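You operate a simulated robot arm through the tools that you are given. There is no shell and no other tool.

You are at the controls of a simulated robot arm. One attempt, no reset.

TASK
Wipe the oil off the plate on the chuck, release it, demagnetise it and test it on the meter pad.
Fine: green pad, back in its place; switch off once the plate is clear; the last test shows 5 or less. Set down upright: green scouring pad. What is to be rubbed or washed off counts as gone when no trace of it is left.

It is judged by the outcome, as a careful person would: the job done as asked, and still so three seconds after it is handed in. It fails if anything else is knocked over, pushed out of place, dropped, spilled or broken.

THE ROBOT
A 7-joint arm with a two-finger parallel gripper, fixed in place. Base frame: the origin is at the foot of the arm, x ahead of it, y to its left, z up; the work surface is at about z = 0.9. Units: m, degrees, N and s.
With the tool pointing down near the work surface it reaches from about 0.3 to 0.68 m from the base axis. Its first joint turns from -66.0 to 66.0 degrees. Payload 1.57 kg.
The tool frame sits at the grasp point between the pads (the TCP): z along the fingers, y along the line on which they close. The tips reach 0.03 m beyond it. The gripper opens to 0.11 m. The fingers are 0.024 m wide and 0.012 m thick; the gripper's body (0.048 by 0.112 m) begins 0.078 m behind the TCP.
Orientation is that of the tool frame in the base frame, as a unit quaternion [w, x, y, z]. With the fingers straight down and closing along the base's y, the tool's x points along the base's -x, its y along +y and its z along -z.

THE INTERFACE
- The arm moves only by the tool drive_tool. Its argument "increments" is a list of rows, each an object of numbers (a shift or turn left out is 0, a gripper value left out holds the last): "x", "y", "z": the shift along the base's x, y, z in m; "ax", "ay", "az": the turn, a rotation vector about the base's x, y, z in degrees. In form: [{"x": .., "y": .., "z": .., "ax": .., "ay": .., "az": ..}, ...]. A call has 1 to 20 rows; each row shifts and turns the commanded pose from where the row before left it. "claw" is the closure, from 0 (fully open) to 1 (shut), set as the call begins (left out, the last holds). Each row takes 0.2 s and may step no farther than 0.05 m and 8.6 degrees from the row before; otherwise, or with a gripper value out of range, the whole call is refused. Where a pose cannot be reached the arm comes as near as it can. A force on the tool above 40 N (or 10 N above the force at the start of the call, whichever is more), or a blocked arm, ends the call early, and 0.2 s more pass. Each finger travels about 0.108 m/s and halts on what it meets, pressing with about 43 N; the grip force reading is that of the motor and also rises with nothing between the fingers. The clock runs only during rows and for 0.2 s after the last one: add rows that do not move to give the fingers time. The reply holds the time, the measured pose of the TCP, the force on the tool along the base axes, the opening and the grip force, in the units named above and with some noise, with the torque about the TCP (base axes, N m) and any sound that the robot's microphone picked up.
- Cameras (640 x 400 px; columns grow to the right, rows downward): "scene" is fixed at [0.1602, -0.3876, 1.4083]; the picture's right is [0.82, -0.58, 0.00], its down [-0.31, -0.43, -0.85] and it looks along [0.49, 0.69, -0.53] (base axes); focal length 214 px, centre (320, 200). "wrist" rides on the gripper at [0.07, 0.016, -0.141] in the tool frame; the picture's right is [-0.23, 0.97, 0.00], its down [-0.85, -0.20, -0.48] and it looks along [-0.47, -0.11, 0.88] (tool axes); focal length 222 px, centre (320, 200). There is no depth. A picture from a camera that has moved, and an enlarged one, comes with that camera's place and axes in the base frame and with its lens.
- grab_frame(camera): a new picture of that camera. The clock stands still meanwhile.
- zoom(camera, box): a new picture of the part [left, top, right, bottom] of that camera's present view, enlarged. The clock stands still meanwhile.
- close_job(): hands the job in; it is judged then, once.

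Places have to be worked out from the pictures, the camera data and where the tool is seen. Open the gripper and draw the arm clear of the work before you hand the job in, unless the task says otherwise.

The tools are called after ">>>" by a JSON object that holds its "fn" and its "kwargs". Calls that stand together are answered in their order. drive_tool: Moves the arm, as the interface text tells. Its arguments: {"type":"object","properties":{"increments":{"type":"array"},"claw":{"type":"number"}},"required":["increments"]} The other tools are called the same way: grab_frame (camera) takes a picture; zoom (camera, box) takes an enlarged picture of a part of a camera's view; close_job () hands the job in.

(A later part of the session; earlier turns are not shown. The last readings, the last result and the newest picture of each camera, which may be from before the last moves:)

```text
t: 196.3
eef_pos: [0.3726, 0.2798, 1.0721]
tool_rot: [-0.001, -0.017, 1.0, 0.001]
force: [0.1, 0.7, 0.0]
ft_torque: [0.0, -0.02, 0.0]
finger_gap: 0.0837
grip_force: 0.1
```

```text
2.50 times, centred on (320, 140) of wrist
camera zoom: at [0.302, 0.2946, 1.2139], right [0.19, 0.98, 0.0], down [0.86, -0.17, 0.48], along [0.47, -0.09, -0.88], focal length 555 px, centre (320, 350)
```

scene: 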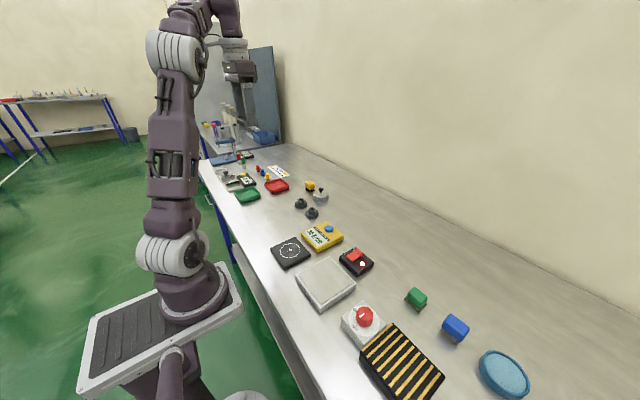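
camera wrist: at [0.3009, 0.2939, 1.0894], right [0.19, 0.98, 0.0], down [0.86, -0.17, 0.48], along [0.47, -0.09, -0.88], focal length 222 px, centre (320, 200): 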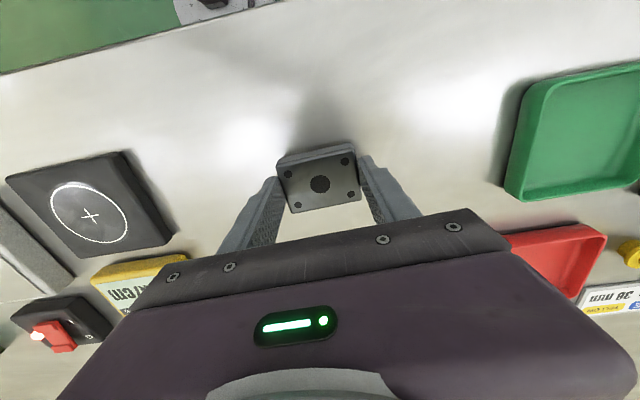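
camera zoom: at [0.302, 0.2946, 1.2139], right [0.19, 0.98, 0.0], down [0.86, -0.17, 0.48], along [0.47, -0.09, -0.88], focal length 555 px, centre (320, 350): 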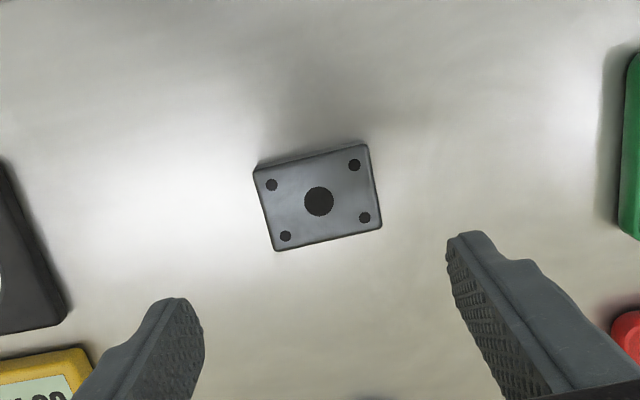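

The plate is right between the fingers. I lower, grip and lift it.

>>> {"fn": "drive_tool", "kwargs": {"increments": [{"x": -0.001, "z": -0.045}, {"z": -0.045}, {"z": -0.025}, {"z": -0.012}, {"z": -0.008}, {}], "claw": 0.24}}

>>> {"fn": "drive_tool", "kwargs": {"increments": [{}, {}, {}], "claw": 1}}

>>> {"fn": "drive_tool", "kwargs": {"increments": [{"z": 0.01}, {"z": 0.02}, {"z": 0.03}, {"z": 0.02}, {"y": -0.036}, {"y": -0.036}, {"y": -0.036}, {"y": -0.036}, {"y": -0.036}, {"y": -0.036}, {}], "claw": 1}}

>>> {"fn": "grab_frame", "kwargs": {"camera": "wrist"}}

>>> {"fn": "zoom", "kwargs": {"camera": "scene", "box": [250, 190, 390, 290]}}

```text
t: 197.7
eef_pos: [0.3689, 0.2787, 0.9368]
tool_rot: [0.0, -0.017, 1.0, 0.002]
force: [0.1, -0.4, 0.3]
ft_torque: [0.0, 0.0, 0.0]
finger_gap: 0.0838
grip_force: 0.0
```

```text
t: 198.5
eef_pos: [0.37, 0.279, 0.9355]
tool_rot: [0.0, -0.017, 1.0, 0.002]
force: [0.1, -0.3, 0.6]
ft_torque: [0.04, -0.02, -0.01]
finger_gap: 0.0616
grip_force: 42.6
```

```text
t: 200.9
eef_pos: [0.3684, 0.0624, 1.0176]
tool_rot: [0.001, -0.017, 1.0, 0.002]
force: [-0.3, 1.0, -3.3]
ft_torque: [0.0, 0.02, -0.03]
finger_gap: 0.0615
grip_force: 42.8
```

```text
taken
camera wrist: at [0.3, 0.0769, 1.1586], right [0.19, 0.98, 0.0], down [0.86, -0.17, 0.48], along [0.47, -0.09, -0.88], focal length 222 px, centre (320, 200)
```

wrist: 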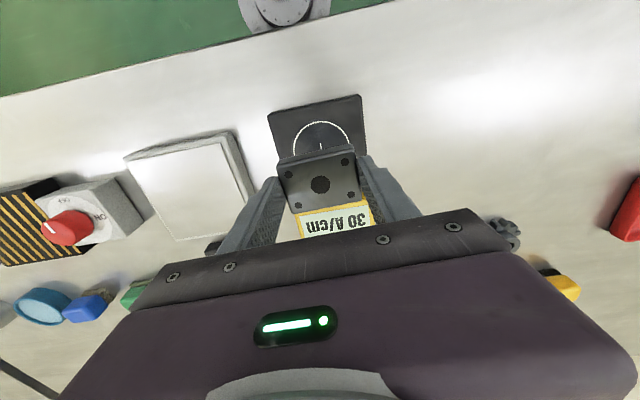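

```text
4.00 times, centred on (320, 240) of scene
camera zoom: at [0.1602, -0.3876, 1.4083], right [0.82, -0.58, 0.0], down [-0.31, -0.43, -0.85], along [0.49, 0.69, -0.53], focal length 858 px, centre (320, 40)
```

zoom: 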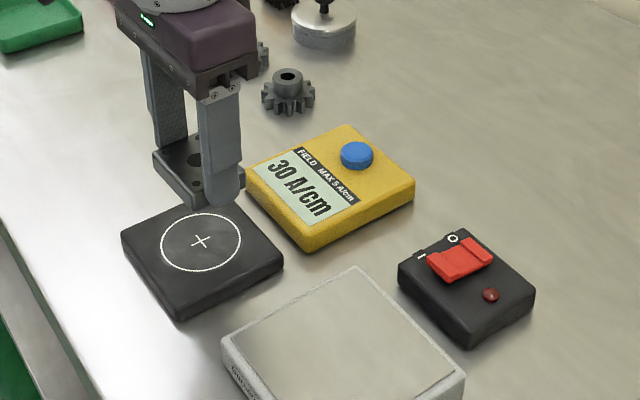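

Above the meter pad. I lower to just above contact.

>>> {"fn": "drive_tool", "kwargs": {"increments": [{"z": -0.025}, {"z": -0.018}, {"z": -0.01}, {"z": -0.004}, {"z": -0.002}, {"z": -0.001}, {}], "claw": 1}}

```text
t: 202.5
eef_pos: [0.37, 0.0642, 0.9573]
tool_rot: [0.0, -0.018, 1.0, 0.002]
force: [0.1, 0.7, -3.4]
ft_torque: [-0.01, 0.01, 0.01]
finger_gap: 0.0614
grip_force: 41.8
```

>>> {"fn": "drive_tool", "kwargs": {"increments": [{"z": -0.001}, {"z": -0.001}, {}], "claw": 1}}

>>> {"fn": "drive_tool", "kwargs": {"increments": [{"z": -0.0008}, {}], "claw": 1}}

```text
t: 203.3
eef_pos: [0.3699, 0.0637, 0.9534]
tool_rot: [-0.001, -0.018, 1.0, 0.002]
force: [0.2, 0.3, -3.7]
ft_torque: [0.03, -0.05, -0.02]
finger_gap: 0.0614
grip_force: 42.8
```

```text
t: 203.9
eef_pos: [0.3704, 0.0641, 0.953]
tool_rot: [0.0, -0.018, 1.0, 0.002]
force: [-0.8, -0.8, -2.7]
ft_torque: [0.0, 0.04, 0.03]
finger_gap: 0.0615
grip_force: 43.2
```

>>> {"fn": "drive_tool", "kwargs": {"increments": [{"z": -0.0008}, {}], "claw": 1}}

>>> {"fn": "drive_tool", "kwargs": {"increments": [{"z": -0.0006}, {}], "claw": 1}}

```text
t: 204.5
eef_pos: [0.3691, 0.0637, 0.9527]
tool_rot: [0.0, -0.018, 1.0, 0.002]
force: [-0.3, 0.1, -3.4]
ft_torque: [0.03, -0.03, 0.01]
finger_gap: 0.0616
grip_force: 43.3
```

```text
t: 205.1
eef_pos: [0.3712, 0.0636, 0.9525]
tool_rot: [0.0, -0.017, 1.0, 0.002]
force: [0.3, -1.1, -3.1]
ft_torque: [-0.03, 0.03, 0.02]
finger_gap: 0.0616
grip_force: 43.4
```

>>> {"fn": "drive_tool", "kwargs": {"increments": [{"z": -0.0007}, {}], "claw": 1}}

>>> {"fn": "drive_tool", "kwargs": {"increments": [{"z": -0.0006}, {}], "claw": 1}}

```text
t: 205.7
eef_pos: [0.3696, 0.0628, 0.9517]
tool_rot: [0.001, -0.017, 1.0, 0.002]
force: [-0.7, 0.4, 21.4]
ft_torque: [-0.44, 0.34, -0.01]
finger_gap: 0.0617
grip_force: 43.3
```

```text
t: 206.3
eef_pos: [0.3698, 0.0646, 0.9516]
tool_rot: [0.002, -0.018, 1.0, 0.001]
force: [-1.8, 0.0, 34.3]
ft_torque: [-0.06, 0.0, 0.02]
finger_gap: 0.0615
grip_force: 43.0
```

Touching (34 N). I ease up 1.2 mm and release.

>>> {"fn": "drive_tool", "kwargs": {"increments": [{"z": 0.0012}, {}], "claw": 1}}

>>> {"fn": "drive_tool", "kwargs": {"increments": [{}, {}, {}], "claw": 0.24}}

>>> {"fn": "drive_tool", "kwargs": {"increments": [{"z": 0.03}, {"z": 0.045}, {"z": 0.045}, {"x": 0.0383, "az": -2.0}, {"x": 0.0383}, {"x": 0.0383}, {"x": 0.0371, "y": 0.0008}, {}], "claw": 0.24}}

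>>> {"fn": "drive_tool", "kwargs": {"increments": [{}, {}, {}, {}], "claw": 1}}

>>> {"fn": "zoom", "kwargs": {"camera": "scene", "box": [250, 190, 390, 290]}}

>>> {"fn": "zoom", "kwargs": {"camera": "wrist", "box": [220, 60, 420, 220]}}

```text
t: 206.9
eef_pos: [0.3683, 0.0637, 0.9519]
tool_rot: [0.0, -0.017, 1.0, 0.001]
force: [-0.1, 0.3, -2.9]
ft_torque: [0.03, -0.02, 0.0]
finger_gap: 0.0614
grip_force: 42.7
```

```text
t: 207.7
eef_pos: [0.3694, 0.0644, 0.9515]
tool_rot: [0.0, -0.017, 1.0, 0.002]
force: [0.0, -0.4, -0.4]
ft_torque: [-0.02, 0.01, 0.03]
finger_gap: 0.0836
grip_force: 0.3
```

```text
t: 209.5
eef_pos: [0.5199, 0.0642, 1.0738]
tool_rot: [0.001, 0.0, 1.0, 0.0]
force: [0.0, 0.1, -0.4]
ft_torque: [-0.01, 0.0, -0.02]
finger_gap: 0.0834
grip_force: 0.1
```

```text
t: 210.5
eef_pos: [0.5198, 0.0638, 1.0722]
tool_rot: [0.001, 0.0, 1.0, 0.0]
force: [0.2, -0.7, -0.5]
ft_torque: [0.02, -0.05, -0.02]
finger_gap: 0.0001
grip_force: 21.1
```

```text
4.00 times, centred on (320, 240) of scene
camera zoom: at [0.1602, -0.3876, 1.4083], right [0.82, -0.58, 0.0], down [-0.31, -0.43, -0.85], along [0.49, 0.69, -0.53], focal length 858 px, centre (320, 40)
```

zoom: 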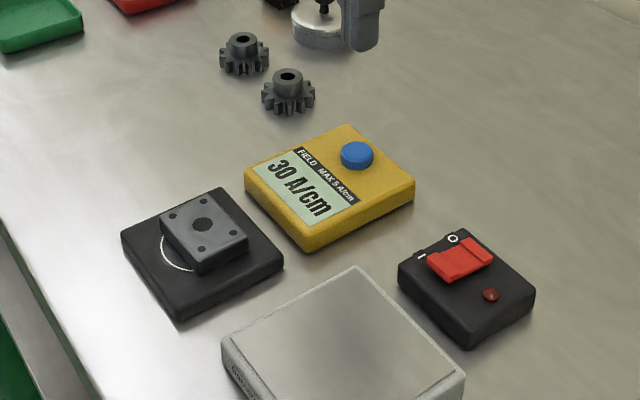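

```text
2.50 times, centred on (320, 140) of wrist
camera zoom: at [0.4518, 0.0811, 1.2141], right [0.23, 0.97, 0.0], down [0.86, -0.2, 0.48], along [0.47, -0.11, -0.88], focal length 555 px, centre (320, 350)
```

zoom: 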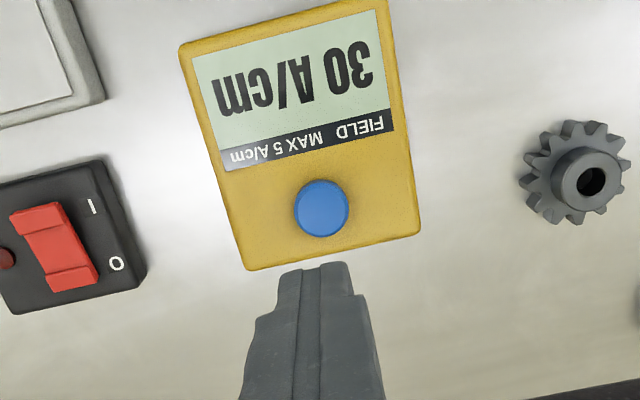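

The plate rests on the pad; fingers closed above the button. I press it as before.

>>> {"fn": "drive_tool", "kwargs": {"increments": [{"z": -0.03}, {"z": -0.04}, {"z": -0.02}, {"z": -0.011}, {"z": -0.002}, {"z": -0.002}, {"z": -0.002}, {"z": -0.001}, {"z": -0.001}, {"z": -0.001}, {"z": -0.001}, {}], "claw": 1}}

>>> {"fn": "zoom", "kwargs": {"camera": "scene", "box": [270, 200, 370, 270]}}

```text
t: 213.1
eef_pos: [0.5219, 0.0646, 0.9609]
tool_rot: [0.0, -0.001, 1.0, 0.002]
force: [2.0, 0.2, 2.5]
ft_torque: [0.01, -0.07, 0.0]
finger_gap: 0.0
grip_force: 21.7
heard: click
```

```text
5.71 times, centred on (320, 235) of scene
camera zoom: at [0.1602, -0.3876, 1.4083], right [0.82, -0.58, 0.0], down [-0.31, -0.43, -0.85], along [0.49, 0.69, -0.53], focal length 1226 px, centre (320, 0)
```

zoom: 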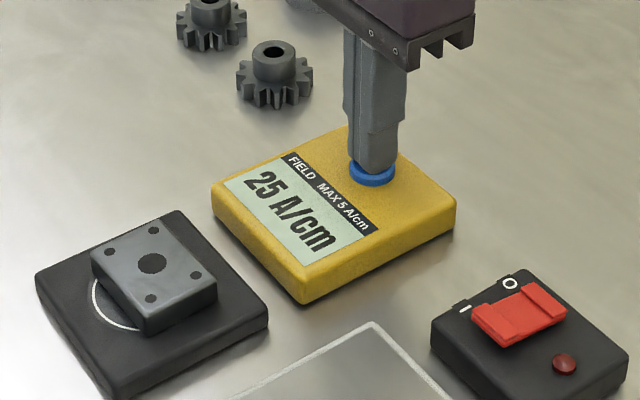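

The reading fell to 25 A/cm: some effect, but not enough. To judge the meter's scatter, I release the button and press it once more.

>>> {"fn": "drive_tool", "kwargs": {"increments": [{"z": 0.008}, {"z": 0.004}, {}, {"z": -0.004}, {"z": -0.003}, {"z": -0.001}, {"z": -0.001}, {"z": -0.001}, {"z": -0.001}, {"z": -0.001}, {}], "claw": 1}}

>>> {"fn": "zoom", "kwargs": {"camera": "scene", "box": [270, 200, 370, 270]}}

```text
t: 215.5
eef_pos: [0.5211, 0.065, 0.9606]
tool_rot: [-0.001, 0.0, 1.0, 0.001]
force: [1.2, 0.1, 2.0]
ft_torque: [-0.01, -0.02, 0.0]
finger_gap: 0.0
grip_force: 21.7
heard: click
```

```text
5.71 times, centred on (320, 235) of scene
camera zoom: at [0.1602, -0.3876, 1.4083], right [0.82, -0.58, 0.0], down [-0.31, -0.43, -0.85], along [0.49, 0.69, -0.53], focal length 1226 px, centre (320, 0)
```

zoom: 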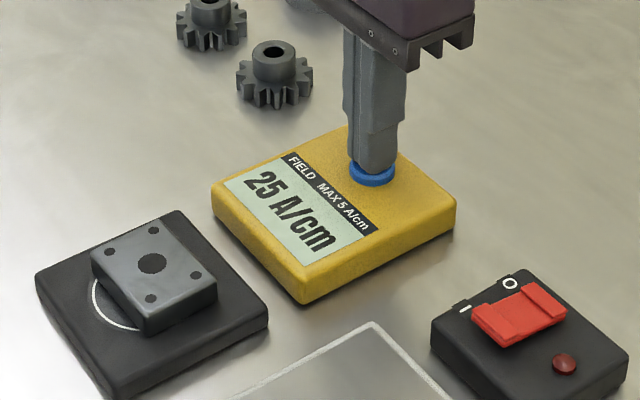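

The meter repeats 25, so it's real. I look for any guidance printed on the demagnetiser's side.

>>> {"fn": "zoom", "kwargs": {"camera": "scene", "box": [285, 270, 345, 320]}}

>>> {"fn": "zoom", "kwargs": {"camera": "scene", "box": [330, 270, 460, 400]}}

```text
8.00 times, centred on (315, 295) of scene
camera zoom: at [0.1602, -0.3876, 1.4083], right [0.82, -0.58, 0.0], down [-0.31, -0.43, -0.85], along [0.49, 0.69, -0.53], focal length 1716 px, centre (360, -560)
```

zoom: 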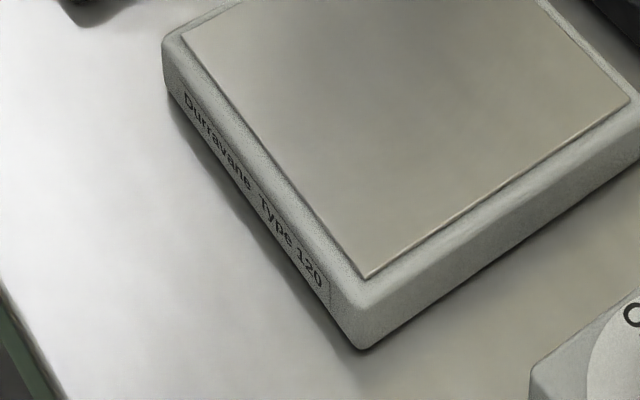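

```text
3.08 times, centred on (395, 335) of scene
camera zoom: at [0.1602, -0.3876, 1.4083], right [0.82, -0.58, 0.0], down [-0.31, -0.43, -0.85], along [0.49, 0.69, -0.53], focal length 660 px, centre (89, -215)
```

zoom: 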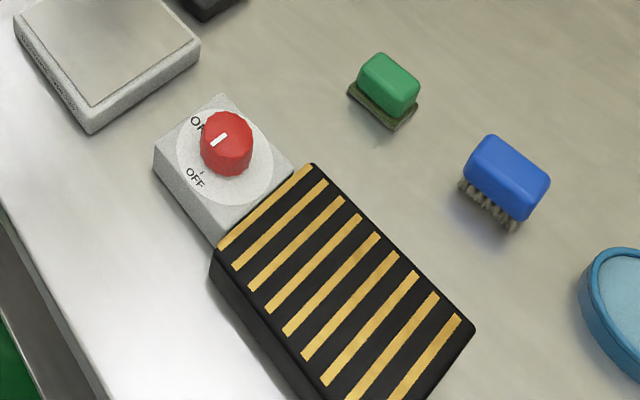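

No guidance there ("Durravane Type 120" only). The pass did reduce the magnetism a bit, so I'll do another pass with a much longer dwell and slow strokes on the running coil before the slow withdrawal. First the switch again: "I" end.

>>> {"fn": "drive_tool", "kwargs": {"increments": [{"z": 0.03}, {"z": 0.04}, {"z": 0.04}, {"x": -0.008, "y": -0.035}, {"x": -0.008, "y": -0.035}, {"x": -0.008, "y": -0.035}, {"x": -0.008, "y": -0.036}, {}, {"z": -0.03}, {"z": -0.03}, {"z": -0.02}, {"z": -0.014}, {"z": -0.006}, {"z": -0.003}, {"z": -0.002}, {"z": -0.001}, {"z": -0.001}, {"z": -0.001}, {"z": -0.001}, {}], "claw": 1}}

>>> {"fn": "zoom", "kwargs": {"camera": "scene", "box": [270, 200, 400, 290]}}

```text
t: 219.7
eef_pos: [0.4891, -0.0767, 0.962]
tool_rot: [0.0, 0.0, 1.0, 0.002]
force: [0.2, 1.0, -0.2]
ft_torque: [-0.01, 0.02, 0.0]
finger_gap: 0.0001
grip_force: 21.2
heard: click
```

```text
4.44 times, centred on (335, 245) of scene
camera zoom: at [0.1602, -0.3876, 1.4083], right [0.82, -0.58, 0.0], down [-0.31, -0.43, -0.85], along [0.49, 0.69, -0.53], focal length 953 px, centre (253, 0)
```

zoom: 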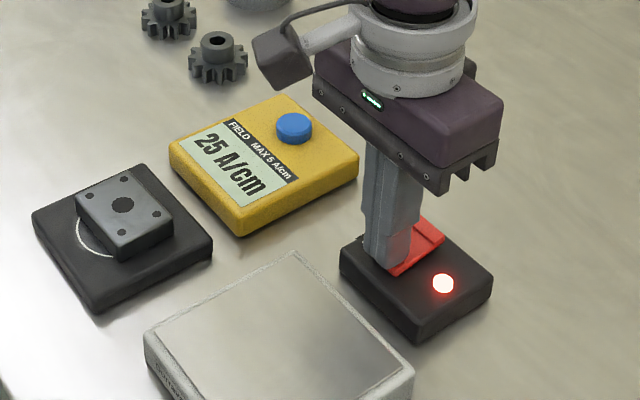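

On. Back to the plate on the meter pad.

>>> {"fn": "drive_tool", "kwargs": {"increments": [{"z": 0.03}, {"z": 0.04}, {"z": 0.04}, {"x": -0.024, "y": 0.028, "az": 2.0}, {"x": -0.024, "y": 0.028}, {"x": -0.024, "y": 0.028}, {"x": -0.024, "y": 0.028}, {"x": -0.024, "y": 0.0282}, {}], "claw": 1}}

>>> {"fn": "drive_tool", "kwargs": {"increments": [{}, {}, {}], "claw": 0.24}}

>>> {"fn": "zoom", "kwargs": {"camera": "wrist", "box": [220, 60, 420, 220]}}

```text
t: 221.7
eef_pos: [0.3691, 0.0639, 1.0728]
tool_rot: [0.001, -0.018, 1.0, 0.002]
force: [-0.3, -0.2, 0.4]
ft_torque: [0.03, 0.03, 0.0]
finger_gap: 0.0002
grip_force: 20.8
```

```text
t: 222.5
eef_pos: [0.3701, 0.0628, 1.0723]
tool_rot: [0.0, -0.017, 1.0, 0.002]
force: [0.3, 0.3, 1.1]
ft_torque: [0.01, -0.02, 0.01]
finger_gap: 0.0835
grip_force: 0.2
```

```text
2.50 times, centred on (320, 140) of wrist
camera zoom: at [0.2996, 0.0773, 1.2142], right [0.19, 0.98, 0.0], down [0.86, -0.17, 0.48], along [0.47, -0.09, -0.88], focal length 555 px, centre (320, 350)
```

zoom: 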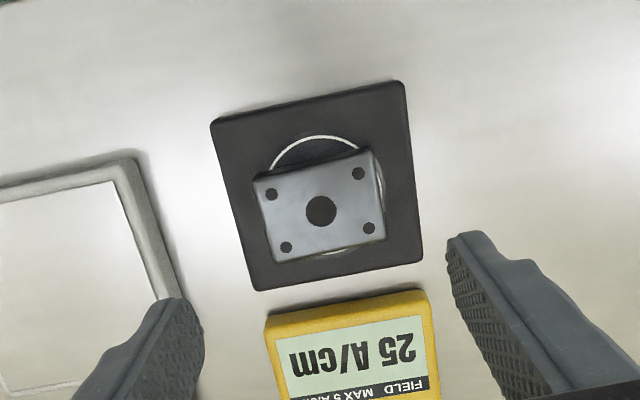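

Aligned; I grip the plate, carry it over the coil and lower it close.

>>> {"fn": "drive_tool", "kwargs": {"increments": [{"z": -0.04}, {"z": -0.035}, {"z": -0.025}, {"z": -0.012}, {"z": -0.0067}, {}], "claw": 0.24}}

>>> {"fn": "drive_tool", "kwargs": {"increments": [{}, {}, {}], "claw": 1}}

>>> {"fn": "drive_tool", "kwargs": {"increments": [{"z": 0.01}, {"z": 0.02}, {"z": 0.02}, {"x": 0.0045, "y": -0.038}, {"x": 0.0045, "y": -0.038}, {"x": 0.0045, "y": -0.038}, {"x": 0.0045, "y": -0.038}, {}, {"z": -0.015}, {"z": -0.01}, {"z": -0.007}, {"z": -0.003}, {"z": -0.001}, {}], "claw": 1}}

>>> {"fn": "zoom", "kwargs": {"camera": "scene", "box": [280, 220, 400, 320]}}

```text
t: 223.9
eef_pos: [0.3676, 0.0654, 0.9543]
tool_rot: [0.0, -0.017, 1.0, 0.001]
force: [-0.3, 1.6, 0.2]
ft_torque: [-0.04, -0.01, -0.03]
finger_gap: 0.0835
grip_force: 0.1
```

```text
t: 224.7
eef_pos: [0.3689, 0.0637, 0.9529]
tool_rot: [-0.001, -0.017, 1.0, 0.002]
force: [-0.7, -0.7, -0.4]
ft_torque: [0.01, -0.02, 0.0]
finger_gap: 0.0615
grip_force: 43.5
```

```text
t: 227.7
eef_pos: [0.388, -0.0872, 0.9668]
tool_rot: [0.0, -0.017, 1.0, 0.002]
force: [0.0, 0.5, -3.9]
ft_torque: [-0.01, 0.04, -0.02]
finger_gap: 0.0613
grip_force: 42.8
```

```text
4.00 times, centred on (340, 270) of scene
camera zoom: at [0.1603, -0.3876, 1.4083], right [0.82, -0.58, 0.0], down [-0.31, -0.43, -0.85], along [0.49, 0.69, -0.53], focal length 858 px, centre (240, -80)
```

zoom: 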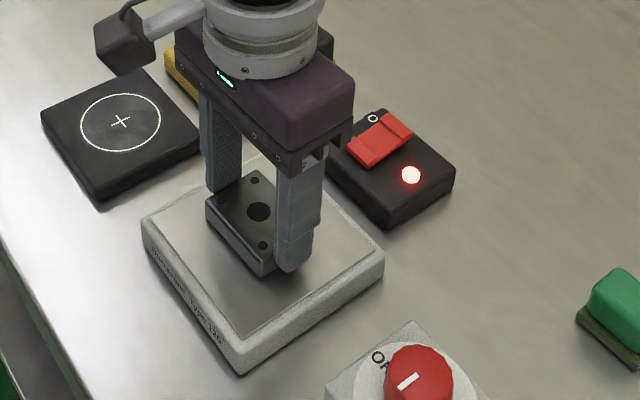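

>>> {"fn": "drive_tool", "kwargs": {"increments": [{"z": -0.001}, {}], "claw": 1}}

>>> {"fn": "drive_tool", "kwargs": {"increments": [{"z": -0.0007}, {}], "claw": 1}}

>>> {"fn": "drive_tool", "kwargs": {"increments": [{"z": -0.0007}, {}], "claw": 1}}

```text
t: 228.3
eef_pos: [0.3873, -0.0878, 0.967]
tool_rot: [0.001, -0.017, 1.0, 0.001]
force: [0.2, -0.1, -4.2]
ft_torque: [0.01, 0.01, 0.01]
finger_gap: 0.0617
grip_force: 43.0
```

```text
t: 228.9
eef_pos: [0.3872, -0.0875, 0.9644]
tool_rot: [0.0, -0.017, 1.0, 0.002]
force: [-0.4, 0.2, -2.8]
ft_torque: [0.02, 0.01, -0.05]
finger_gap: 0.0616
grip_force: 43.6
```

```text
t: 229.5
eef_pos: [0.3877, -0.0885, 0.9659]
tool_rot: [0.001, -0.017, 1.0, 0.001]
force: [-2.0, 2.3, 33.2]
ft_torque: [0.04, 0.39, -0.06]
finger_gap: 0.0616
grip_force: 43.4
```

Touch found. I hover just over the face and stroke the plate slowly back and forth over the coil.

>>> {"fn": "drive_tool", "kwargs": {"increments": [{"z": 0.0013}, {"x": 0.004}, {"x": 0.004}, {"x": 0.004}, {"x": 0.004}, {"x": -0.004}, {"x": -0.004}, {"x": -0.004}, {"x": -0.004}, {"x": -0.004}, {"x": -0.004}, {"x": -0.004}, {"x": -0.004}, {"x": 0.004}, {"x": 0.004}, {"x": 0.004}, {"x": 0.004}, {}], "claw": 1}}

>>> {"fn": "drive_tool", "kwargs": {"increments": [{"y": 0.004}, {"y": 0.004}, {"y": 0.004}, {"y": 0.004}, {"y": -0.004}, {"y": -0.004}, {"y": -0.004}, {"y": -0.004}, {"y": -0.004}, {"y": -0.004}, {"y": -0.004}, {"y": -0.004}, {"y": 0.004}, {"y": 0.004}, {"y": 0.004}, {"y": 0.004}, {}], "claw": 1}}

>>> {"fn": "drive_tool", "kwargs": {"increments": [{"z": -0.0006}, {}, {}, {}, {}, {}, {}, {}, {}, {}, {}, {}, {}, {}, {}, {}, {}, {}, {}, {}], "claw": 1}}

>>> {"fn": "drive_tool", "kwargs": {"increments": [{}, {}, {}, {}, {}, {}, {}, {}, {}, {}, {}, {}, {}, {}, {}, {}, {}, {}, {}, {}], "claw": 1}}

```text
t: 233.3
eef_pos: [0.387, -0.089, 0.9671]
tool_rot: [0.0, -0.017, 1.0, 0.002]
force: [-0.1, -0.7, -4.1]
ft_torque: [0.01, 0.01, 0.01]
finger_gap: 0.0615
grip_force: 43.4
```

```text
t: 236.9
eef_pos: [0.3884, -0.0879, 0.9657]
tool_rot: [0.0, -0.018, 1.0, 0.002]
force: [0.1, -0.6, -2.6]
ft_torque: [0.0, 0.0, 0.01]
finger_gap: 0.0614
grip_force: 42.8
```

```text
t: 241.1
eef_pos: [0.3867, -0.0876, 0.9649]
tool_rot: [0.0, -0.017, 1.0, 0.002]
force: [-0.2, -0.6, -3.4]
ft_torque: [-0.02, 0.03, 0.0]
finger_gap: 0.0612
grip_force: 43.0
```

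```text
t: 245.3
eef_pos: [0.3882, -0.0881, 0.9672]
tool_rot: [-0.001, -0.017, 1.0, 0.002]
force: [-1.1, 0.1, -3.3]
ft_torque: [-0.02, 0.01, -0.02]
finger_gap: 0.0617
grip_force: 43.6
```

After some 16 s over the running coil I begin the withdrawal: 0.5 cm/s for the first 16 cm.

>>> {"fn": "drive_tool", "kwargs": {"increments": [{"z": 0.001}, {"z": 0.001}, {"z": 0.001}, {"z": 0.001}, {"z": 0.001}, {"z": 0.001}, {"z": 0.001}, {"z": 0.001}, {"z": 0.001}, {"z": 0.001}, {"z": 0.001}, {"z": 0.001}, {"z": 0.001}, {"z": 0.001}, {"z": 0.001}, {"z": 0.001}, {"z": 0.001}, {"z": 0.001}, {"z": 0.001}, {"z": 0.001}], "claw": 1}}

>>> {"fn": "drive_tool", "kwargs": {"increments": [{"z": 0.001}, {"z": 0.001}, {"z": 0.001}, {"z": 0.001}, {"z": 0.001}, {"z": 0.001}, {"z": 0.001}, {"z": 0.001}, {"z": 0.001}, {"z": 0.001}, {"z": 0.001}, {"z": 0.001}, {"z": 0.001}, {"z": 0.001}, {"z": 0.001}, {"z": 0.001}, {"z": 0.001}, {"z": 0.001}, {"z": 0.001}, {"z": 0.001}], "claw": 1}}

>>> {"fn": "drive_tool", "kwargs": {"increments": [{"z": 0.001}, {"z": 0.001}, {"z": 0.001}, {"z": 0.001}, {"z": 0.001}, {"z": 0.001}, {"z": 0.001}, {"z": 0.001}, {"z": 0.001}, {"z": 0.001}, {"z": 0.001}, {"z": 0.001}, {"z": 0.001}, {"z": 0.001}, {"z": 0.001}, {"z": 0.001}, {"z": 0.001}, {"z": 0.001}, {"z": 0.001}, {"z": 0.001}], "claw": 1}}

>>> {"fn": "drive_tool", "kwargs": {"increments": [{"z": 0.001}, {"z": 0.001}, {"z": 0.001}, {"z": 0.001}, {"z": 0.001}, {"z": 0.001}, {"z": 0.001}, {"z": 0.001}, {"z": 0.001}, {"z": 0.001}, {"z": 0.001}, {"z": 0.001}, {"z": 0.001}, {"z": 0.001}, {"z": 0.001}, {"z": 0.001}, {"z": 0.001}, {"z": 0.001}, {"z": 0.001}, {"z": 0.001}], "claw": 1}}

>>> {"fn": "drive_tool", "kwargs": {"increments": [{"z": 0.001}, {"z": 0.001}, {"z": 0.001}, {"z": 0.001}, {"z": 0.001}, {"z": 0.001}, {"z": 0.001}, {"z": 0.001}, {"z": 0.001}, {"z": 0.001}, {"z": 0.001}, {"z": 0.001}, {"z": 0.001}, {"z": 0.001}, {"z": 0.001}, {"z": 0.001}, {"z": 0.001}, {"z": 0.001}, {"z": 0.001}, {"z": 0.001}], "claw": 1}}

>>> {"fn": "drive_tool", "kwargs": {"increments": [{"z": 0.001}, {"z": 0.001}, {"z": 0.001}, {"z": 0.001}, {"z": 0.001}, {"z": 0.001}, {"z": 0.001}, {"z": 0.001}, {"z": 0.001}, {"z": 0.001}, {"z": 0.001}, {"z": 0.001}, {"z": 0.001}, {"z": 0.001}, {"z": 0.001}, {"z": 0.001}, {"z": 0.001}, {"z": 0.001}, {"z": 0.001}, {"z": 0.001}], "claw": 1}}

>>> {"fn": "drive_tool", "kwargs": {"increments": [{"z": 0.001}, {"z": 0.001}, {"z": 0.001}, {"z": 0.001}, {"z": 0.001}, {"z": 0.001}, {"z": 0.001}, {"z": 0.001}, {"z": 0.001}, {"z": 0.001}, {"z": 0.001}, {"z": 0.001}, {"z": 0.001}, {"z": 0.001}, {"z": 0.001}, {"z": 0.001}, {"z": 0.001}, {"z": 0.001}, {"z": 0.001}, {"z": 0.001}], "claw": 1}}

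>>> {"fn": "drive_tool", "kwargs": {"increments": [{"z": 0.001}, {"z": 0.001}, {"z": 0.001}, {"z": 0.001}, {"z": 0.001}, {"z": 0.001}, {"z": 0.001}, {"z": 0.001}, {"z": 0.001}, {"z": 0.001}, {"z": 0.001}, {"z": 0.001}, {"z": 0.001}, {"z": 0.001}, {"z": 0.001}, {"z": 0.001}, {"z": 0.001}, {"z": 0.001}, {"z": 0.001}, {"z": 0.001}], "claw": 1}}

```text
t: 249.5
eef_pos: [0.3879, -0.0894, 0.9859]
tool_rot: [0.0, -0.017, 1.0, 0.002]
force: [0.2, 0.1, -3.3]
ft_torque: [-0.01, 0.0, 0.01]
finger_gap: 0.0615
grip_force: 43.3
```

```text
t: 253.7
eef_pos: [0.3878, -0.0878, 1.0055]
tool_rot: [0.0, -0.018, 1.0, 0.002]
force: [0.0, 0.5, -3.5]
ft_torque: [0.01, -0.01, 0.01]
finger_gap: 0.0616
grip_force: 43.2
```

```text
t: 257.9
eef_pos: [0.3865, -0.0879, 1.0257]
tool_rot: [0.0, -0.017, 1.0, 0.002]
force: [-0.3, 0.1, -3.8]
ft_torque: [0.01, 0.04, 0.01]
finger_gap: 0.0619
grip_force: 43.0
```

```text
t: 262.1
eef_pos: [0.3877, -0.0886, 1.0452]
tool_rot: [0.0, -0.017, 1.0, 0.002]
force: [0.2, -0.3, -2.9]
ft_torque: [-0.02, 0.0, 0.01]
finger_gap: 0.0618
grip_force: 42.5
```

```text
t: 266.3
eef_pos: [0.3876, -0.0874, 1.0657]
tool_rot: [-0.001, -0.017, 1.0, 0.002]
force: [-0.7, 0.4, -3.2]
ft_torque: [-0.01, 0.01, 0.04]
finger_gap: 0.0614
grip_force: 42.8
```

```text
t: 270.5
eef_pos: [0.387, -0.088, 1.0853]
tool_rot: [0.0, -0.017, 1.0, 0.001]
force: [-0.2, 0.1, -4.2]
ft_torque: [0.0, -0.01, 0.02]
finger_gap: 0.0615
grip_force: 43.5
```

```text
t: 274.7
eef_pos: [0.388, -0.0876, 1.1055]
tool_rot: [0.0, -0.017, 1.0, 0.002]
force: [-0.2, -0.2, -3.6]
ft_torque: [0.02, 0.01, -0.01]
finger_gap: 0.0615
grip_force: 43.1
```

```text
t: 278.9
eef_pos: [0.3872, -0.0876, 1.126]
tool_rot: [0.0, -0.017, 1.0, 0.002]
force: [0.1, -1.0, -3.3]
ft_torque: [-0.01, -0.01, 0.0]
finger_gap: 0.0617
grip_force: 42.4
```

16 cm up. I go on at 1–1.5 cm/s to about 33 cm.

>>> {"fn": "drive_tool", "kwargs": {"increments": [{"z": 0.002}, {"z": 0.002}, {"z": 0.002}, {"z": 0.002}, {"z": 0.002}, {"z": 0.002}, {"z": 0.002}, {"z": 0.002}, {"z": 0.002}, {"z": 0.002}, {"z": 0.002}, {"z": 0.002}, {"z": 0.002}, {"z": 0.002}, {"z": 0.002}, {"z": 0.002}, {"z": 0.002}, {"z": 0.002}, {"z": 0.002}, {"z": 0.002}], "claw": 1}}

>>> {"fn": "drive_tool", "kwargs": {"increments": [{"z": 0.002}, {"z": 0.002}, {"z": 0.002}, {"z": 0.002}, {"z": 0.002}, {"z": 0.002}, {"z": 0.002}, {"z": 0.002}, {"z": 0.002}, {"z": 0.002}, {"z": 0.002}, {"z": 0.002}, {"z": 0.002}, {"z": 0.002}, {"z": 0.002}, {"z": 0.002}, {"z": 0.002}, {"z": 0.002}, {"z": 0.002}, {"z": 0.002}], "claw": 1}}

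>>> {"fn": "drive_tool", "kwargs": {"increments": [{"z": 0.003}, {"z": 0.003}, {"z": 0.003}, {"z": 0.003}, {"z": 0.003}, {"z": 0.003}, {"z": 0.003}, {"z": 0.003}, {"z": 0.003}, {"z": 0.003}, {"z": 0.003}, {"z": 0.003}, {"z": 0.003}, {"z": 0.003}, {"z": 0.003}, {"z": 0.003}, {"z": 0.003}, {"z": 0.003}, {"z": 0.003}, {"z": 0.003}], "claw": 1}}

>>> {"fn": "drive_tool", "kwargs": {"increments": [{"y": 0.004, "z": 0.002}, {"y": 0.006, "z": 0.002}, {"y": 0.008, "z": 0.002}, {"y": 0.01, "z": 0.002}, {"y": 0.012, "z": 0.002}, {"y": 0.014}, {"y": 0.016}, {"y": 0.018}, {"y": 0.02, "x": -0.001}, {"y": 0.02, "x": -0.002}, {"y": 0.02, "x": -0.002}, {"y": 0.02, "x": -0.002}, {"y": 0.02, "x": -0.002}, {"y": 0.02, "x": -0.002}, {"y": 0.025, "x": -0.002}, {"y": 0.025, "x": -0.002}, {"y": 0.03, "x": -0.001}, {"y": 0.03, "x": -0.001}, {"y": 0.03}, {}], "claw": 1}}

```text
t: 283.1
eef_pos: [0.3878, -0.0886, 1.1661]
tool_rot: [-0.001, -0.017, 1.0, 0.002]
force: [-0.5, 0.1, -4.0]
ft_torque: [-0.04, 0.05, -0.01]
finger_gap: 0.0617
grip_force: 43.0
```

```text
t: 287.3
eef_pos: [0.387, -0.0878, 1.2056]
tool_rot: [0.0, -0.018, 1.0, 0.001]
force: [0.0, 0.3, -3.8]
ft_torque: [-0.02, 0.02, -0.01]
finger_gap: 0.0613
grip_force: 42.9
```

```text
t: 291.5
eef_pos: [0.3885, -0.0874, 1.2653]
tool_rot: [0.001, -0.017, 1.0, 0.001]
force: [0.6, -0.9, -3.8]
ft_torque: [0.0, 0.02, 0.02]
finger_gap: 0.0613
grip_force: 42.8
```

```text
t: 295.7
eef_pos: [0.3703, 0.2613, 1.2761]
tool_rot: [-0.001, -0.018, 1.0, 0.002]
force: [0.2, 0.3, -3.3]
ft_torque: [0.0, 0.02, 0.03]
finger_gap: 0.0615
grip_force: 43.1
```

Now down to the parking place at (0.370, 0.260).

>>> {"fn": "drive_tool", "kwargs": {"increments": [{"z": -0.025}, {"z": -0.025}, {"z": -0.025}, {"z": -0.025}, {"z": -0.025}, {"z": -0.025}, {"z": -0.025}, {"z": -0.025}, {"z": -0.025}, {"z": -0.025}, {"z": -0.025}, {"z": -0.025}, {"z": -0.015}, {"z": -0.01}, {"z": -0.005}, {}], "claw": 1}}

>>> {"fn": "drive_tool", "kwargs": {"increments": [{"z": -0.003}, {"z": -0.002}, {"z": -0.001}, {"z": -0.001}, {}], "claw": 1}}

```text
t: 299.1
eef_pos: [0.3692, 0.2592, 0.946]
tool_rot: [0.0, -0.018, 1.0, 0.001]
force: [0.7, -0.4, -4.4]
ft_torque: [-0.01, 0.0, 0.0]
finger_gap: 0.0614
grip_force: 43.2
```

```text
t: 300.3
eef_pos: [0.3707, 0.2595, 0.938]
tool_rot: [0.001, -0.018, 1.0, 0.002]
force: [-0.4, 0.3, -3.2]
ft_torque: [0.01, 0.02, -0.01]
finger_gap: 0.0617
grip_force: 43.2
```

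>>> {"fn": "drive_tool", "kwargs": {"increments": [{"z": -0.001}, {}], "claw": 1}}

>>> {"fn": "drive_tool", "kwargs": {"increments": [{"z": -0.0008}, {}], "claw": 1}}

```text
t: 300.9
eef_pos: [0.3711, 0.2592, 0.9378]
tool_rot: [0.001, -0.018, 1.0, 0.001]
force: [-0.2, -2.0, 4.6]
ft_torque: [-0.26, -0.12, -0.12]
finger_gap: 0.0615
grip_force: 42.9
```

```text
t: 301.5
eef_pos: [0.3702, 0.2595, 0.9376]
tool_rot: [0.001, -0.018, 1.0, 0.002]
force: [-5.7, -3.3, 30.3]
ft_torque: [-0.23, -0.11, 0.07]
finger_gap: 0.0616
grip_force: 42.7
```

Down on the bench. Release, then to the "O" end again.

>>> {"fn": "drive_tool", "kwargs": {"increments": [{"z": 0.0009}, {}], "claw": 1}}

>>> {"fn": "drive_tool", "kwargs": {"increments": [{}, {}, {}], "claw": 0.24}}

>>> {"fn": "drive_tool", "kwargs": {"increments": [{"z": 0.04}, {"z": 0.045}, {"z": 0.045}, {"x": 0.0179, "y": -0.0374, "az": -2.0}, {"x": 0.0179, "y": -0.0374}, {"x": 0.0179, "y": -0.0374}, {"x": 0.0179, "y": -0.0374}, {"x": 0.0179, "y": -0.0374}, {"x": 0.0179, "y": -0.0374}, {"x": 0.0179, "y": -0.0374}, {"x": 0.0179, "y": -0.0374}, {"x": 0.0178, "y": -0.037}, {}], "claw": 0.24}}

>>> {"fn": "drive_tool", "kwargs": {"increments": [{}, {}, {}, {}], "claw": 1}}

>>> {"fn": "zoom", "kwargs": {"camera": "wrist", "box": [220, 60, 420, 220]}}

>>> {"fn": "grab_frame", "kwargs": {"camera": "scene"}}

```text
t: 302.1
eef_pos: [0.3697, 0.2595, 0.9376]
tool_rot: [-0.001, -0.017, 1.0, 0.002]
force: [-1.7, 0.2, 8.3]
ft_torque: [0.34, -0.18, 0.05]
finger_gap: 0.0612
grip_force: 42.6
```

```text
t: 302.9
eef_pos: [0.3707, 0.2593, 0.9374]
tool_rot: [0.0, -0.018, 1.0, 0.002]
force: [-0.1, 0.2, 0.4]
ft_torque: [-0.01, 0.0, 0.0]
finger_gap: 0.0836
grip_force: 0.1
```

```text
t: 305.7
eef_pos: [0.531, -0.0766, 1.0685]
tool_rot: [0.0, 0.0, 1.0, 0.002]
force: [-0.2, 0.7, -0.5]
ft_torque: [0.0, 0.0, 0.02]
finger_gap: 0.0837
grip_force: 0.0
```

```text
t: 306.7
eef_pos: [0.5304, -0.0753, 1.0676]
tool_rot: [0.0, 0.001, 1.0, 0.002]
force: [-0.8, 0.2, 0.4]
ft_torque: [-0.02, -0.01, -0.02]
finger_gap: 0.0002
grip_force: 21.1
```

```text
2.50 times, centred on (320, 140) of wrist
camera zoom: at [0.4618, -0.0591, 1.2096], right [0.23, 0.97, 0.0], down [0.85, -0.2, 0.48], along [0.47, -0.11, -0.88], focal length 555 px, centre (320, 350)
```

zoom: 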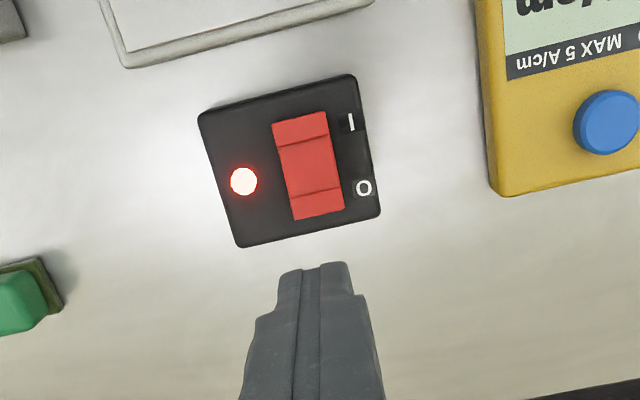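

```text
taken
```

scene: 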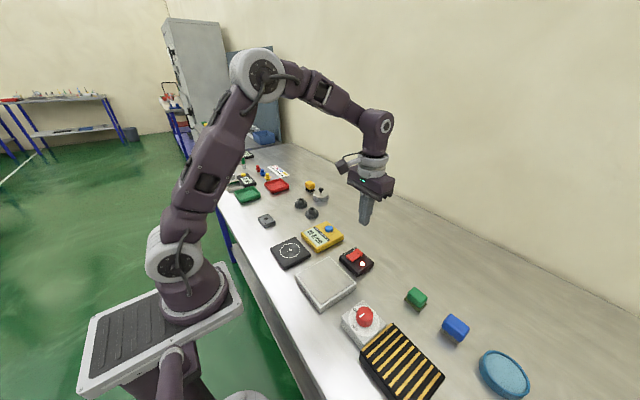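

Press the O end.

>>> {"fn": "drive_tool", "kwargs": {"increments": [{"x": 0.001, "z": -0.03}, {"z": -0.03}, {"z": -0.02}, {"z": -0.012}, {"z": -0.0074}, {}, {"z": -0.001}, {"z": -0.001}, {"z": -0.001}, {"z": -0.001}, {"z": -0.001}, {"z": -0.001}, {"z": -0.001}, {}], "claw": 1}}

>>> {"fn": "zoom", "kwargs": {"camera": "scene", "box": [330, 220, 400, 280]}}

```text
t: 309.7
eef_pos: [0.5327, -0.0764, 0.9614]
tool_rot: [0.001, -0.001, 1.0, 0.002]
force: [-3.0, -0.3, 12.8]
ft_torque: [-0.02, 0.23, -0.04]
finger_gap: 0.0002
grip_force: 20.9
heard: click
```

```text
6.67 times, centred on (365, 250) of scene
camera zoom: at [0.1599, -0.3876, 1.4084], right [0.82, -0.58, 0.0], down [-0.31, -0.43, -0.85], along [0.49, 0.69, -0.53], focal length 1430 px, centre (20, -133)
```

zoom: 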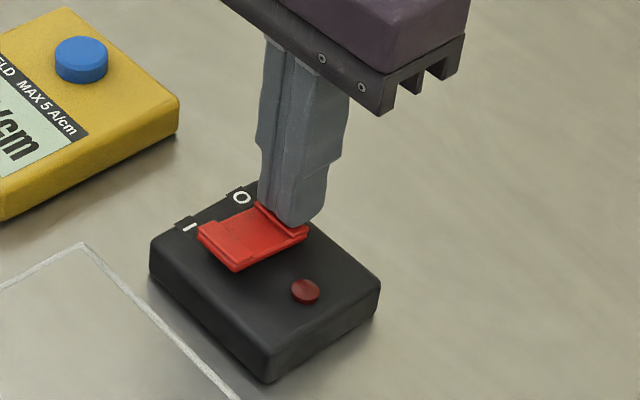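

Off. Back to the parked plate, pick it up and carry it over the meter pad.

>>> {"fn": "drive_tool", "kwargs": {"increments": [{"z": 0.03}, {"z": 0.04}, {"z": 0.04}, {"x": -0.018, "y": 0.0374, "az": 2.0}, {"x": -0.018, "y": 0.0374}, {"x": -0.018, "y": 0.0374}, {"x": -0.018, "y": 0.0374}, {"x": -0.018, "y": 0.0374}, {"x": -0.018, "y": 0.0374}, {"x": -0.018, "y": 0.0374}, {"x": -0.018, "y": 0.0374}, {"x": -0.018, "y": 0.037}, {}], "claw": 1}}

>>> {"fn": "drive_tool", "kwargs": {"increments": [{}, {}, {}], "claw": 0.24}}

>>> {"fn": "zoom", "kwargs": {"camera": "wrist", "box": [220, 60, 420, 220]}}

```text
t: 312.5
eef_pos: [0.3704, 0.2595, 1.0713]
tool_rot: [0.001, -0.018, 1.0, 0.002]
force: [-0.3, -1.0, 0.1]
ft_torque: [-0.05, -0.01, 0.01]
finger_gap: 0.0
grip_force: 21.5
```

```text
t: 313.3
eef_pos: [0.3706, 0.2604, 1.071]
tool_rot: [0.0, -0.017, 1.0, 0.002]
force: [-0.4, 0.2, 0.2]
ft_torque: [0.01, -0.02, 0.02]
finger_gap: 0.0837
grip_force: 0.0
```

```text
2.50 times, centred on (320, 140) of wrist
camera zoom: at [0.3008, 0.2738, 1.2128], right [0.19, 0.98, 0.0], down [0.86, -0.17, 0.48], along [0.47, -0.09, -0.88], focal length 555 px, centre (320, 350)
```

zoom: 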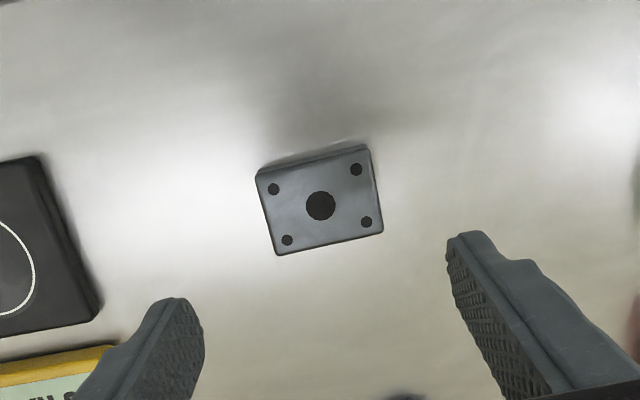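

>>> {"fn": "drive_tool", "kwargs": {"increments": [{"z": -0.045}, {"z": -0.045}, {"z": -0.025}, {"z": -0.012}, {"z": -0.008}, {}], "claw": 0.24}}

>>> {"fn": "drive_tool", "kwargs": {"increments": [{}, {}, {}], "claw": 1}}

>>> {"fn": "drive_tool", "kwargs": {"increments": [{"z": 0.01}, {"z": 0.02}, {"z": 0.03}, {"z": 0.02}, {"y": -0.0392}, {"y": -0.0392}, {"y": -0.0392}, {"y": -0.0392}, {"y": -0.0392}, {"x": -0.001}, {"z": -0.025}, {"z": -0.018}, {"z": -0.01}, {"z": -0.004}, {"z": -0.002}, {"z": -0.001}, {}], "claw": 1}}

>>> {"fn": "zoom", "kwargs": {"camera": "wrist", "box": [220, 80, 420, 220]}}

```text
t: 314.7
eef_pos: [0.3691, 0.2597, 0.9355]
tool_rot: [0.0, -0.018, 1.0, 0.002]
force: [0.3, 0.4, -0.4]
ft_torque: [0.0, -0.02, 0.01]
finger_gap: 0.0838
grip_force: 0.1
```

```text
t: 315.5
eef_pos: [0.3698, 0.2587, 0.937]
tool_rot: [0.0, -0.018, 1.0, 0.002]
force: [-0.1, 0.2, 0.0]
ft_torque: [-0.01, 0.0, 0.0]
finger_gap: 0.0615
grip_force: 43.4
```

```text
t: 319.1
eef_pos: [0.3699, 0.0641, 0.9553]
tool_rot: [0.0, -0.018, 1.0, 0.002]
force: [0.3, 0.5, -4.3]
ft_torque: [-0.01, 0.02, -0.01]
finger_gap: 0.0613
grip_force: 43.3
```

```text
2.86 times, centred on (320, 150) of wrist
camera zoom: at [0.3001, 0.0781, 1.0978], right [0.19, 0.98, 0.0], down [0.86, -0.17, 0.48], along [0.47, -0.09, -0.88], focal length 635 px, centre (320, 343)
```

zoom: 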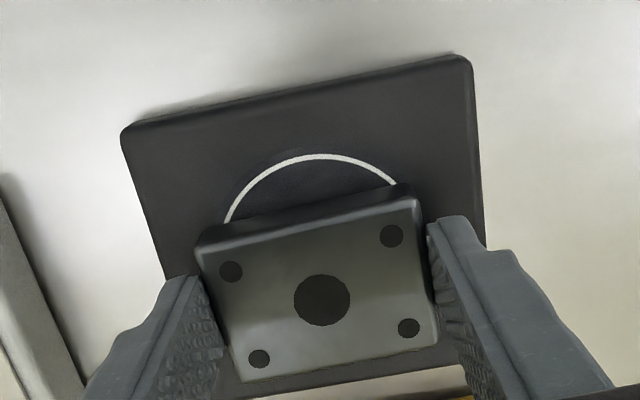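

>>> {"fn": "drive_tool", "kwargs": {"increments": [{"z": -0.001}, {"z": -0.001}, {"z": -0.001}, {}], "claw": 1}}

>>> {"fn": "drive_tool", "kwargs": {"increments": [{"z": -0.0008}, {}], "claw": 1}}

>>> {"fn": "drive_tool", "kwargs": {"increments": [{"z": -0.0007}, {}], "claw": 1}}

```text
t: 320.1
eef_pos: [0.3691, 0.063, 0.9533]
tool_rot: [-0.001, -0.018, 1.0, 0.002]
force: [0.3, -0.1, -3.5]
ft_torque: [-0.02, 0.01, 0.01]
finger_gap: 0.0616
grip_force: 42.6
```

```text
t: 320.7
eef_pos: [0.3698, 0.0642, 0.9531]
tool_rot: [-0.001, -0.017, 1.0, 0.002]
force: [0.1, 0.2, -0.1]
ft_torque: [-0.13, -0.05, -0.07]
finger_gap: 0.0616
grip_force: 43.1
```

```text
t: 321.3
eef_pos: [0.3693, 0.0626, 0.953]
tool_rot: [0.001, -0.017, 1.0, 0.001]
force: [-3.5, -0.1, 31.0]
ft_torque: [-0.14, 0.39, 0.04]
finger_gap: 0.0614
grip_force: 43.1
```

Down on the pad. Release, then to the test button.

>>> {"fn": "drive_tool", "kwargs": {"increments": [{"z": 0.0008}, {}], "claw": 1}}

>>> {"fn": "drive_tool", "kwargs": {"increments": [{}, {}, {}], "claw": 0.24}}

>>> {"fn": "drive_tool", "kwargs": {"increments": [{"z": 0.03}, {"z": 0.045}, {"z": 0.045}, {"x": 0.0383, "az": -2.0}, {"x": 0.0383}, {"x": 0.0383}, {"x": 0.0371, "y": 0.0008}, {}], "claw": 0.24}}

>>> {"fn": "drive_tool", "kwargs": {"increments": [{}, {}, {}, {}], "claw": 1}}

>>> {"fn": "drive_tool", "kwargs": {"increments": [{"z": -0.03}, {"z": -0.04}, {"z": -0.02}, {"z": -0.011}, {"z": -0.002}, {"z": -0.002}, {"z": -0.002}, {"z": -0.001}, {"z": -0.001}, {"z": -0.001}, {"z": -0.001}, {"z": -0.0008}, {}], "claw": 1}}

>>> {"fn": "zoom", "kwargs": {"camera": "scene", "box": [270, 200, 370, 270]}}

```text
t: 321.9
eef_pos: [0.3695, 0.064, 0.9534]
tool_rot: [0.001, -0.018, 1.0, 0.002]
force: [2.6, -3.1, 10.7]
ft_torque: [-0.04, -0.12, 0.03]
finger_gap: 0.0613
grip_force: 43.1
```

```text
t: 322.7
eef_pos: [0.3694, 0.0643, 0.9515]
tool_rot: [0.0, -0.018, 1.0, 0.001]
force: [-0.5, 0.2, 0.7]
ft_torque: [0.01, 0.02, 0.02]
finger_gap: 0.0837
grip_force: 0.1
```

```text
t: 324.5
eef_pos: [0.5222, 0.0653, 1.0724]
tool_rot: [0.0, 0.0, 1.0, 0.001]
force: [-0.5, 0.0, 0.5]
ft_torque: [0.01, 0.0, -0.01]
finger_gap: 0.0837
grip_force: 0.1
```

```text
t: 325.5
eef_pos: [0.5206, 0.0659, 1.0737]
tool_rot: [0.0, 0.001, 1.0, 0.002]
force: [-0.1, 0.3, -0.4]
ft_torque: [0.02, -0.01, -0.02]
finger_gap: 0.0002
grip_force: 21.5
```

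```text
t: 328.3
eef_pos: [0.5203, 0.0639, 0.9609]
tool_rot: [-0.001, 0.0, 1.0, 0.002]
force: [1.4, 1.1, 2.9]
ft_torque: [0.01, -0.04, 0.01]
finger_gap: 0.0
grip_force: 21.9
heard: click
```

```text
5.71 times, centred on (320, 235) of scene
camera zoom: at [0.1602, -0.3876, 1.4083], right [0.82, -0.58, 0.0], down [-0.31, -0.43, -0.85], along [0.49, 0.69, -0.53], focal length 1226 px, centre (320, 0)
```

zoom: 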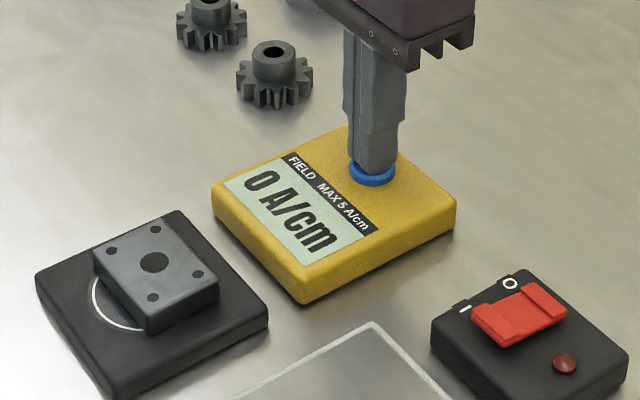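

The meter now reads 0 A/cm. The demagnetiser is off, the chuck is off, the plate is on the pad. I rise off the button, open the gripper and draw the arm clear.

>>> {"fn": "drive_tool", "kwargs": {"increments": [{"z": 0.03}, {"z": 0.04}, {"z": 0.045}, {"z": 0.045}, {"z": 0.045, "x": -0.02}, {"z": 0.04, "x": -0.025}, {"z": 0.04, "x": -0.025}, {"z": 0.04, "x": -0.025}, {"x": -0.03}, {"x": -0.03}, {}], "claw": 1}}

>>> {"fn": "drive_tool", "kwargs": {"increments": [{}, {}, {}, {}], "claw": 0}}

>>> {"fn": "grab_frame", "kwargs": {"camera": "scene"}}

>>> {"fn": "zoom", "kwargs": {"camera": "scene", "box": [250, 200, 400, 320]}}

>>> {"fn": "zoom", "kwargs": {"camera": "scene", "box": [320, 260, 540, 400]}}

```text
t: 330.7
eef_pos: [0.3652, 0.0643, 1.2857]
tool_rot: [0.0, 0.0, 1.0, 0.002]
force: [0.2, -0.6, -0.6]
ft_torque: [0.04, 0.0, 0.03]
finger_gap: 0.0
grip_force: 21.3
```

```text
t: 331.7
eef_pos: [0.3663, 0.0644, 1.2854]
tool_rot: [-0.001, 0.0, 1.0, 0.001]
force: [0.2, -0.4, -0.4]
ft_torque: [-0.04, 0.0, -0.01]
finger_gap: 0.1099
grip_force: 0.0
```

```text
taken
```

scene: 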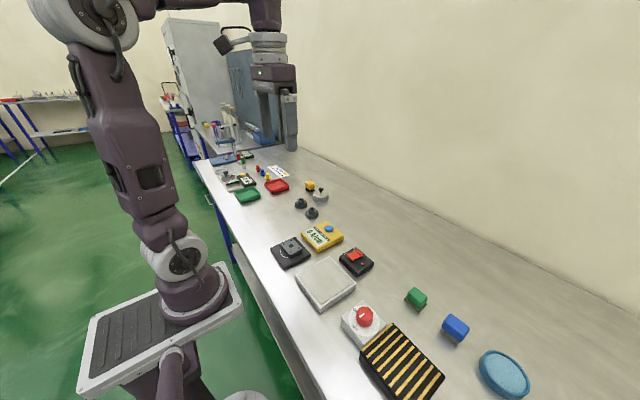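

```text
3.33 times, centred on (325, 260) of scene
camera zoom: at [0.1602, -0.3876, 1.4083], right [0.82, -0.58, 0.0], down [-0.31, -0.43, -0.85], along [0.49, 0.69, -0.53], focal length 715 px, centre (303, 0)
```

zoom: 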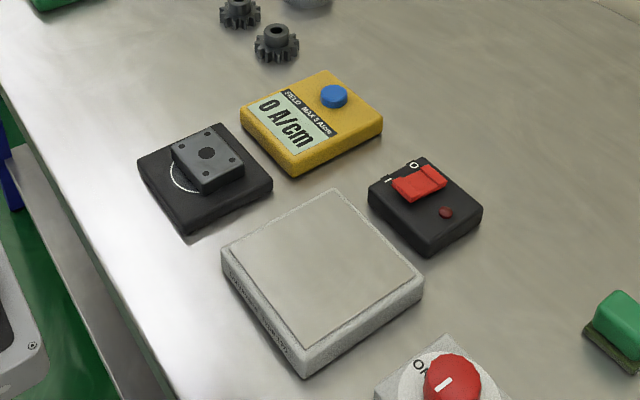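

```text
2.86 times, centred on (430, 330) of scene
camera zoom: at [0.1602, -0.3876, 1.4083], right [0.82, -0.58, 0.0], down [-0.31, -0.43, -0.85], along [0.49, 0.69, -0.53], focal length 613 px, centre (6, -171)
```

zoom: 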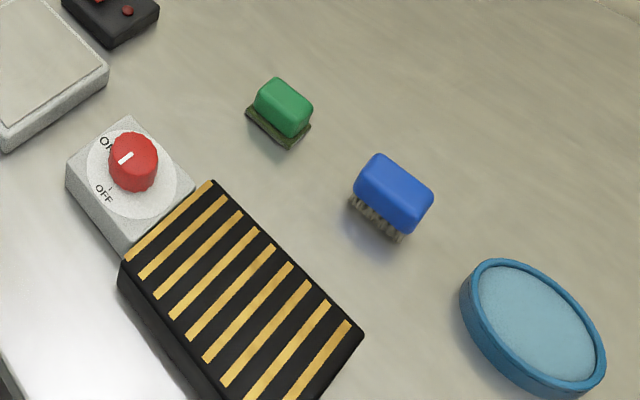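

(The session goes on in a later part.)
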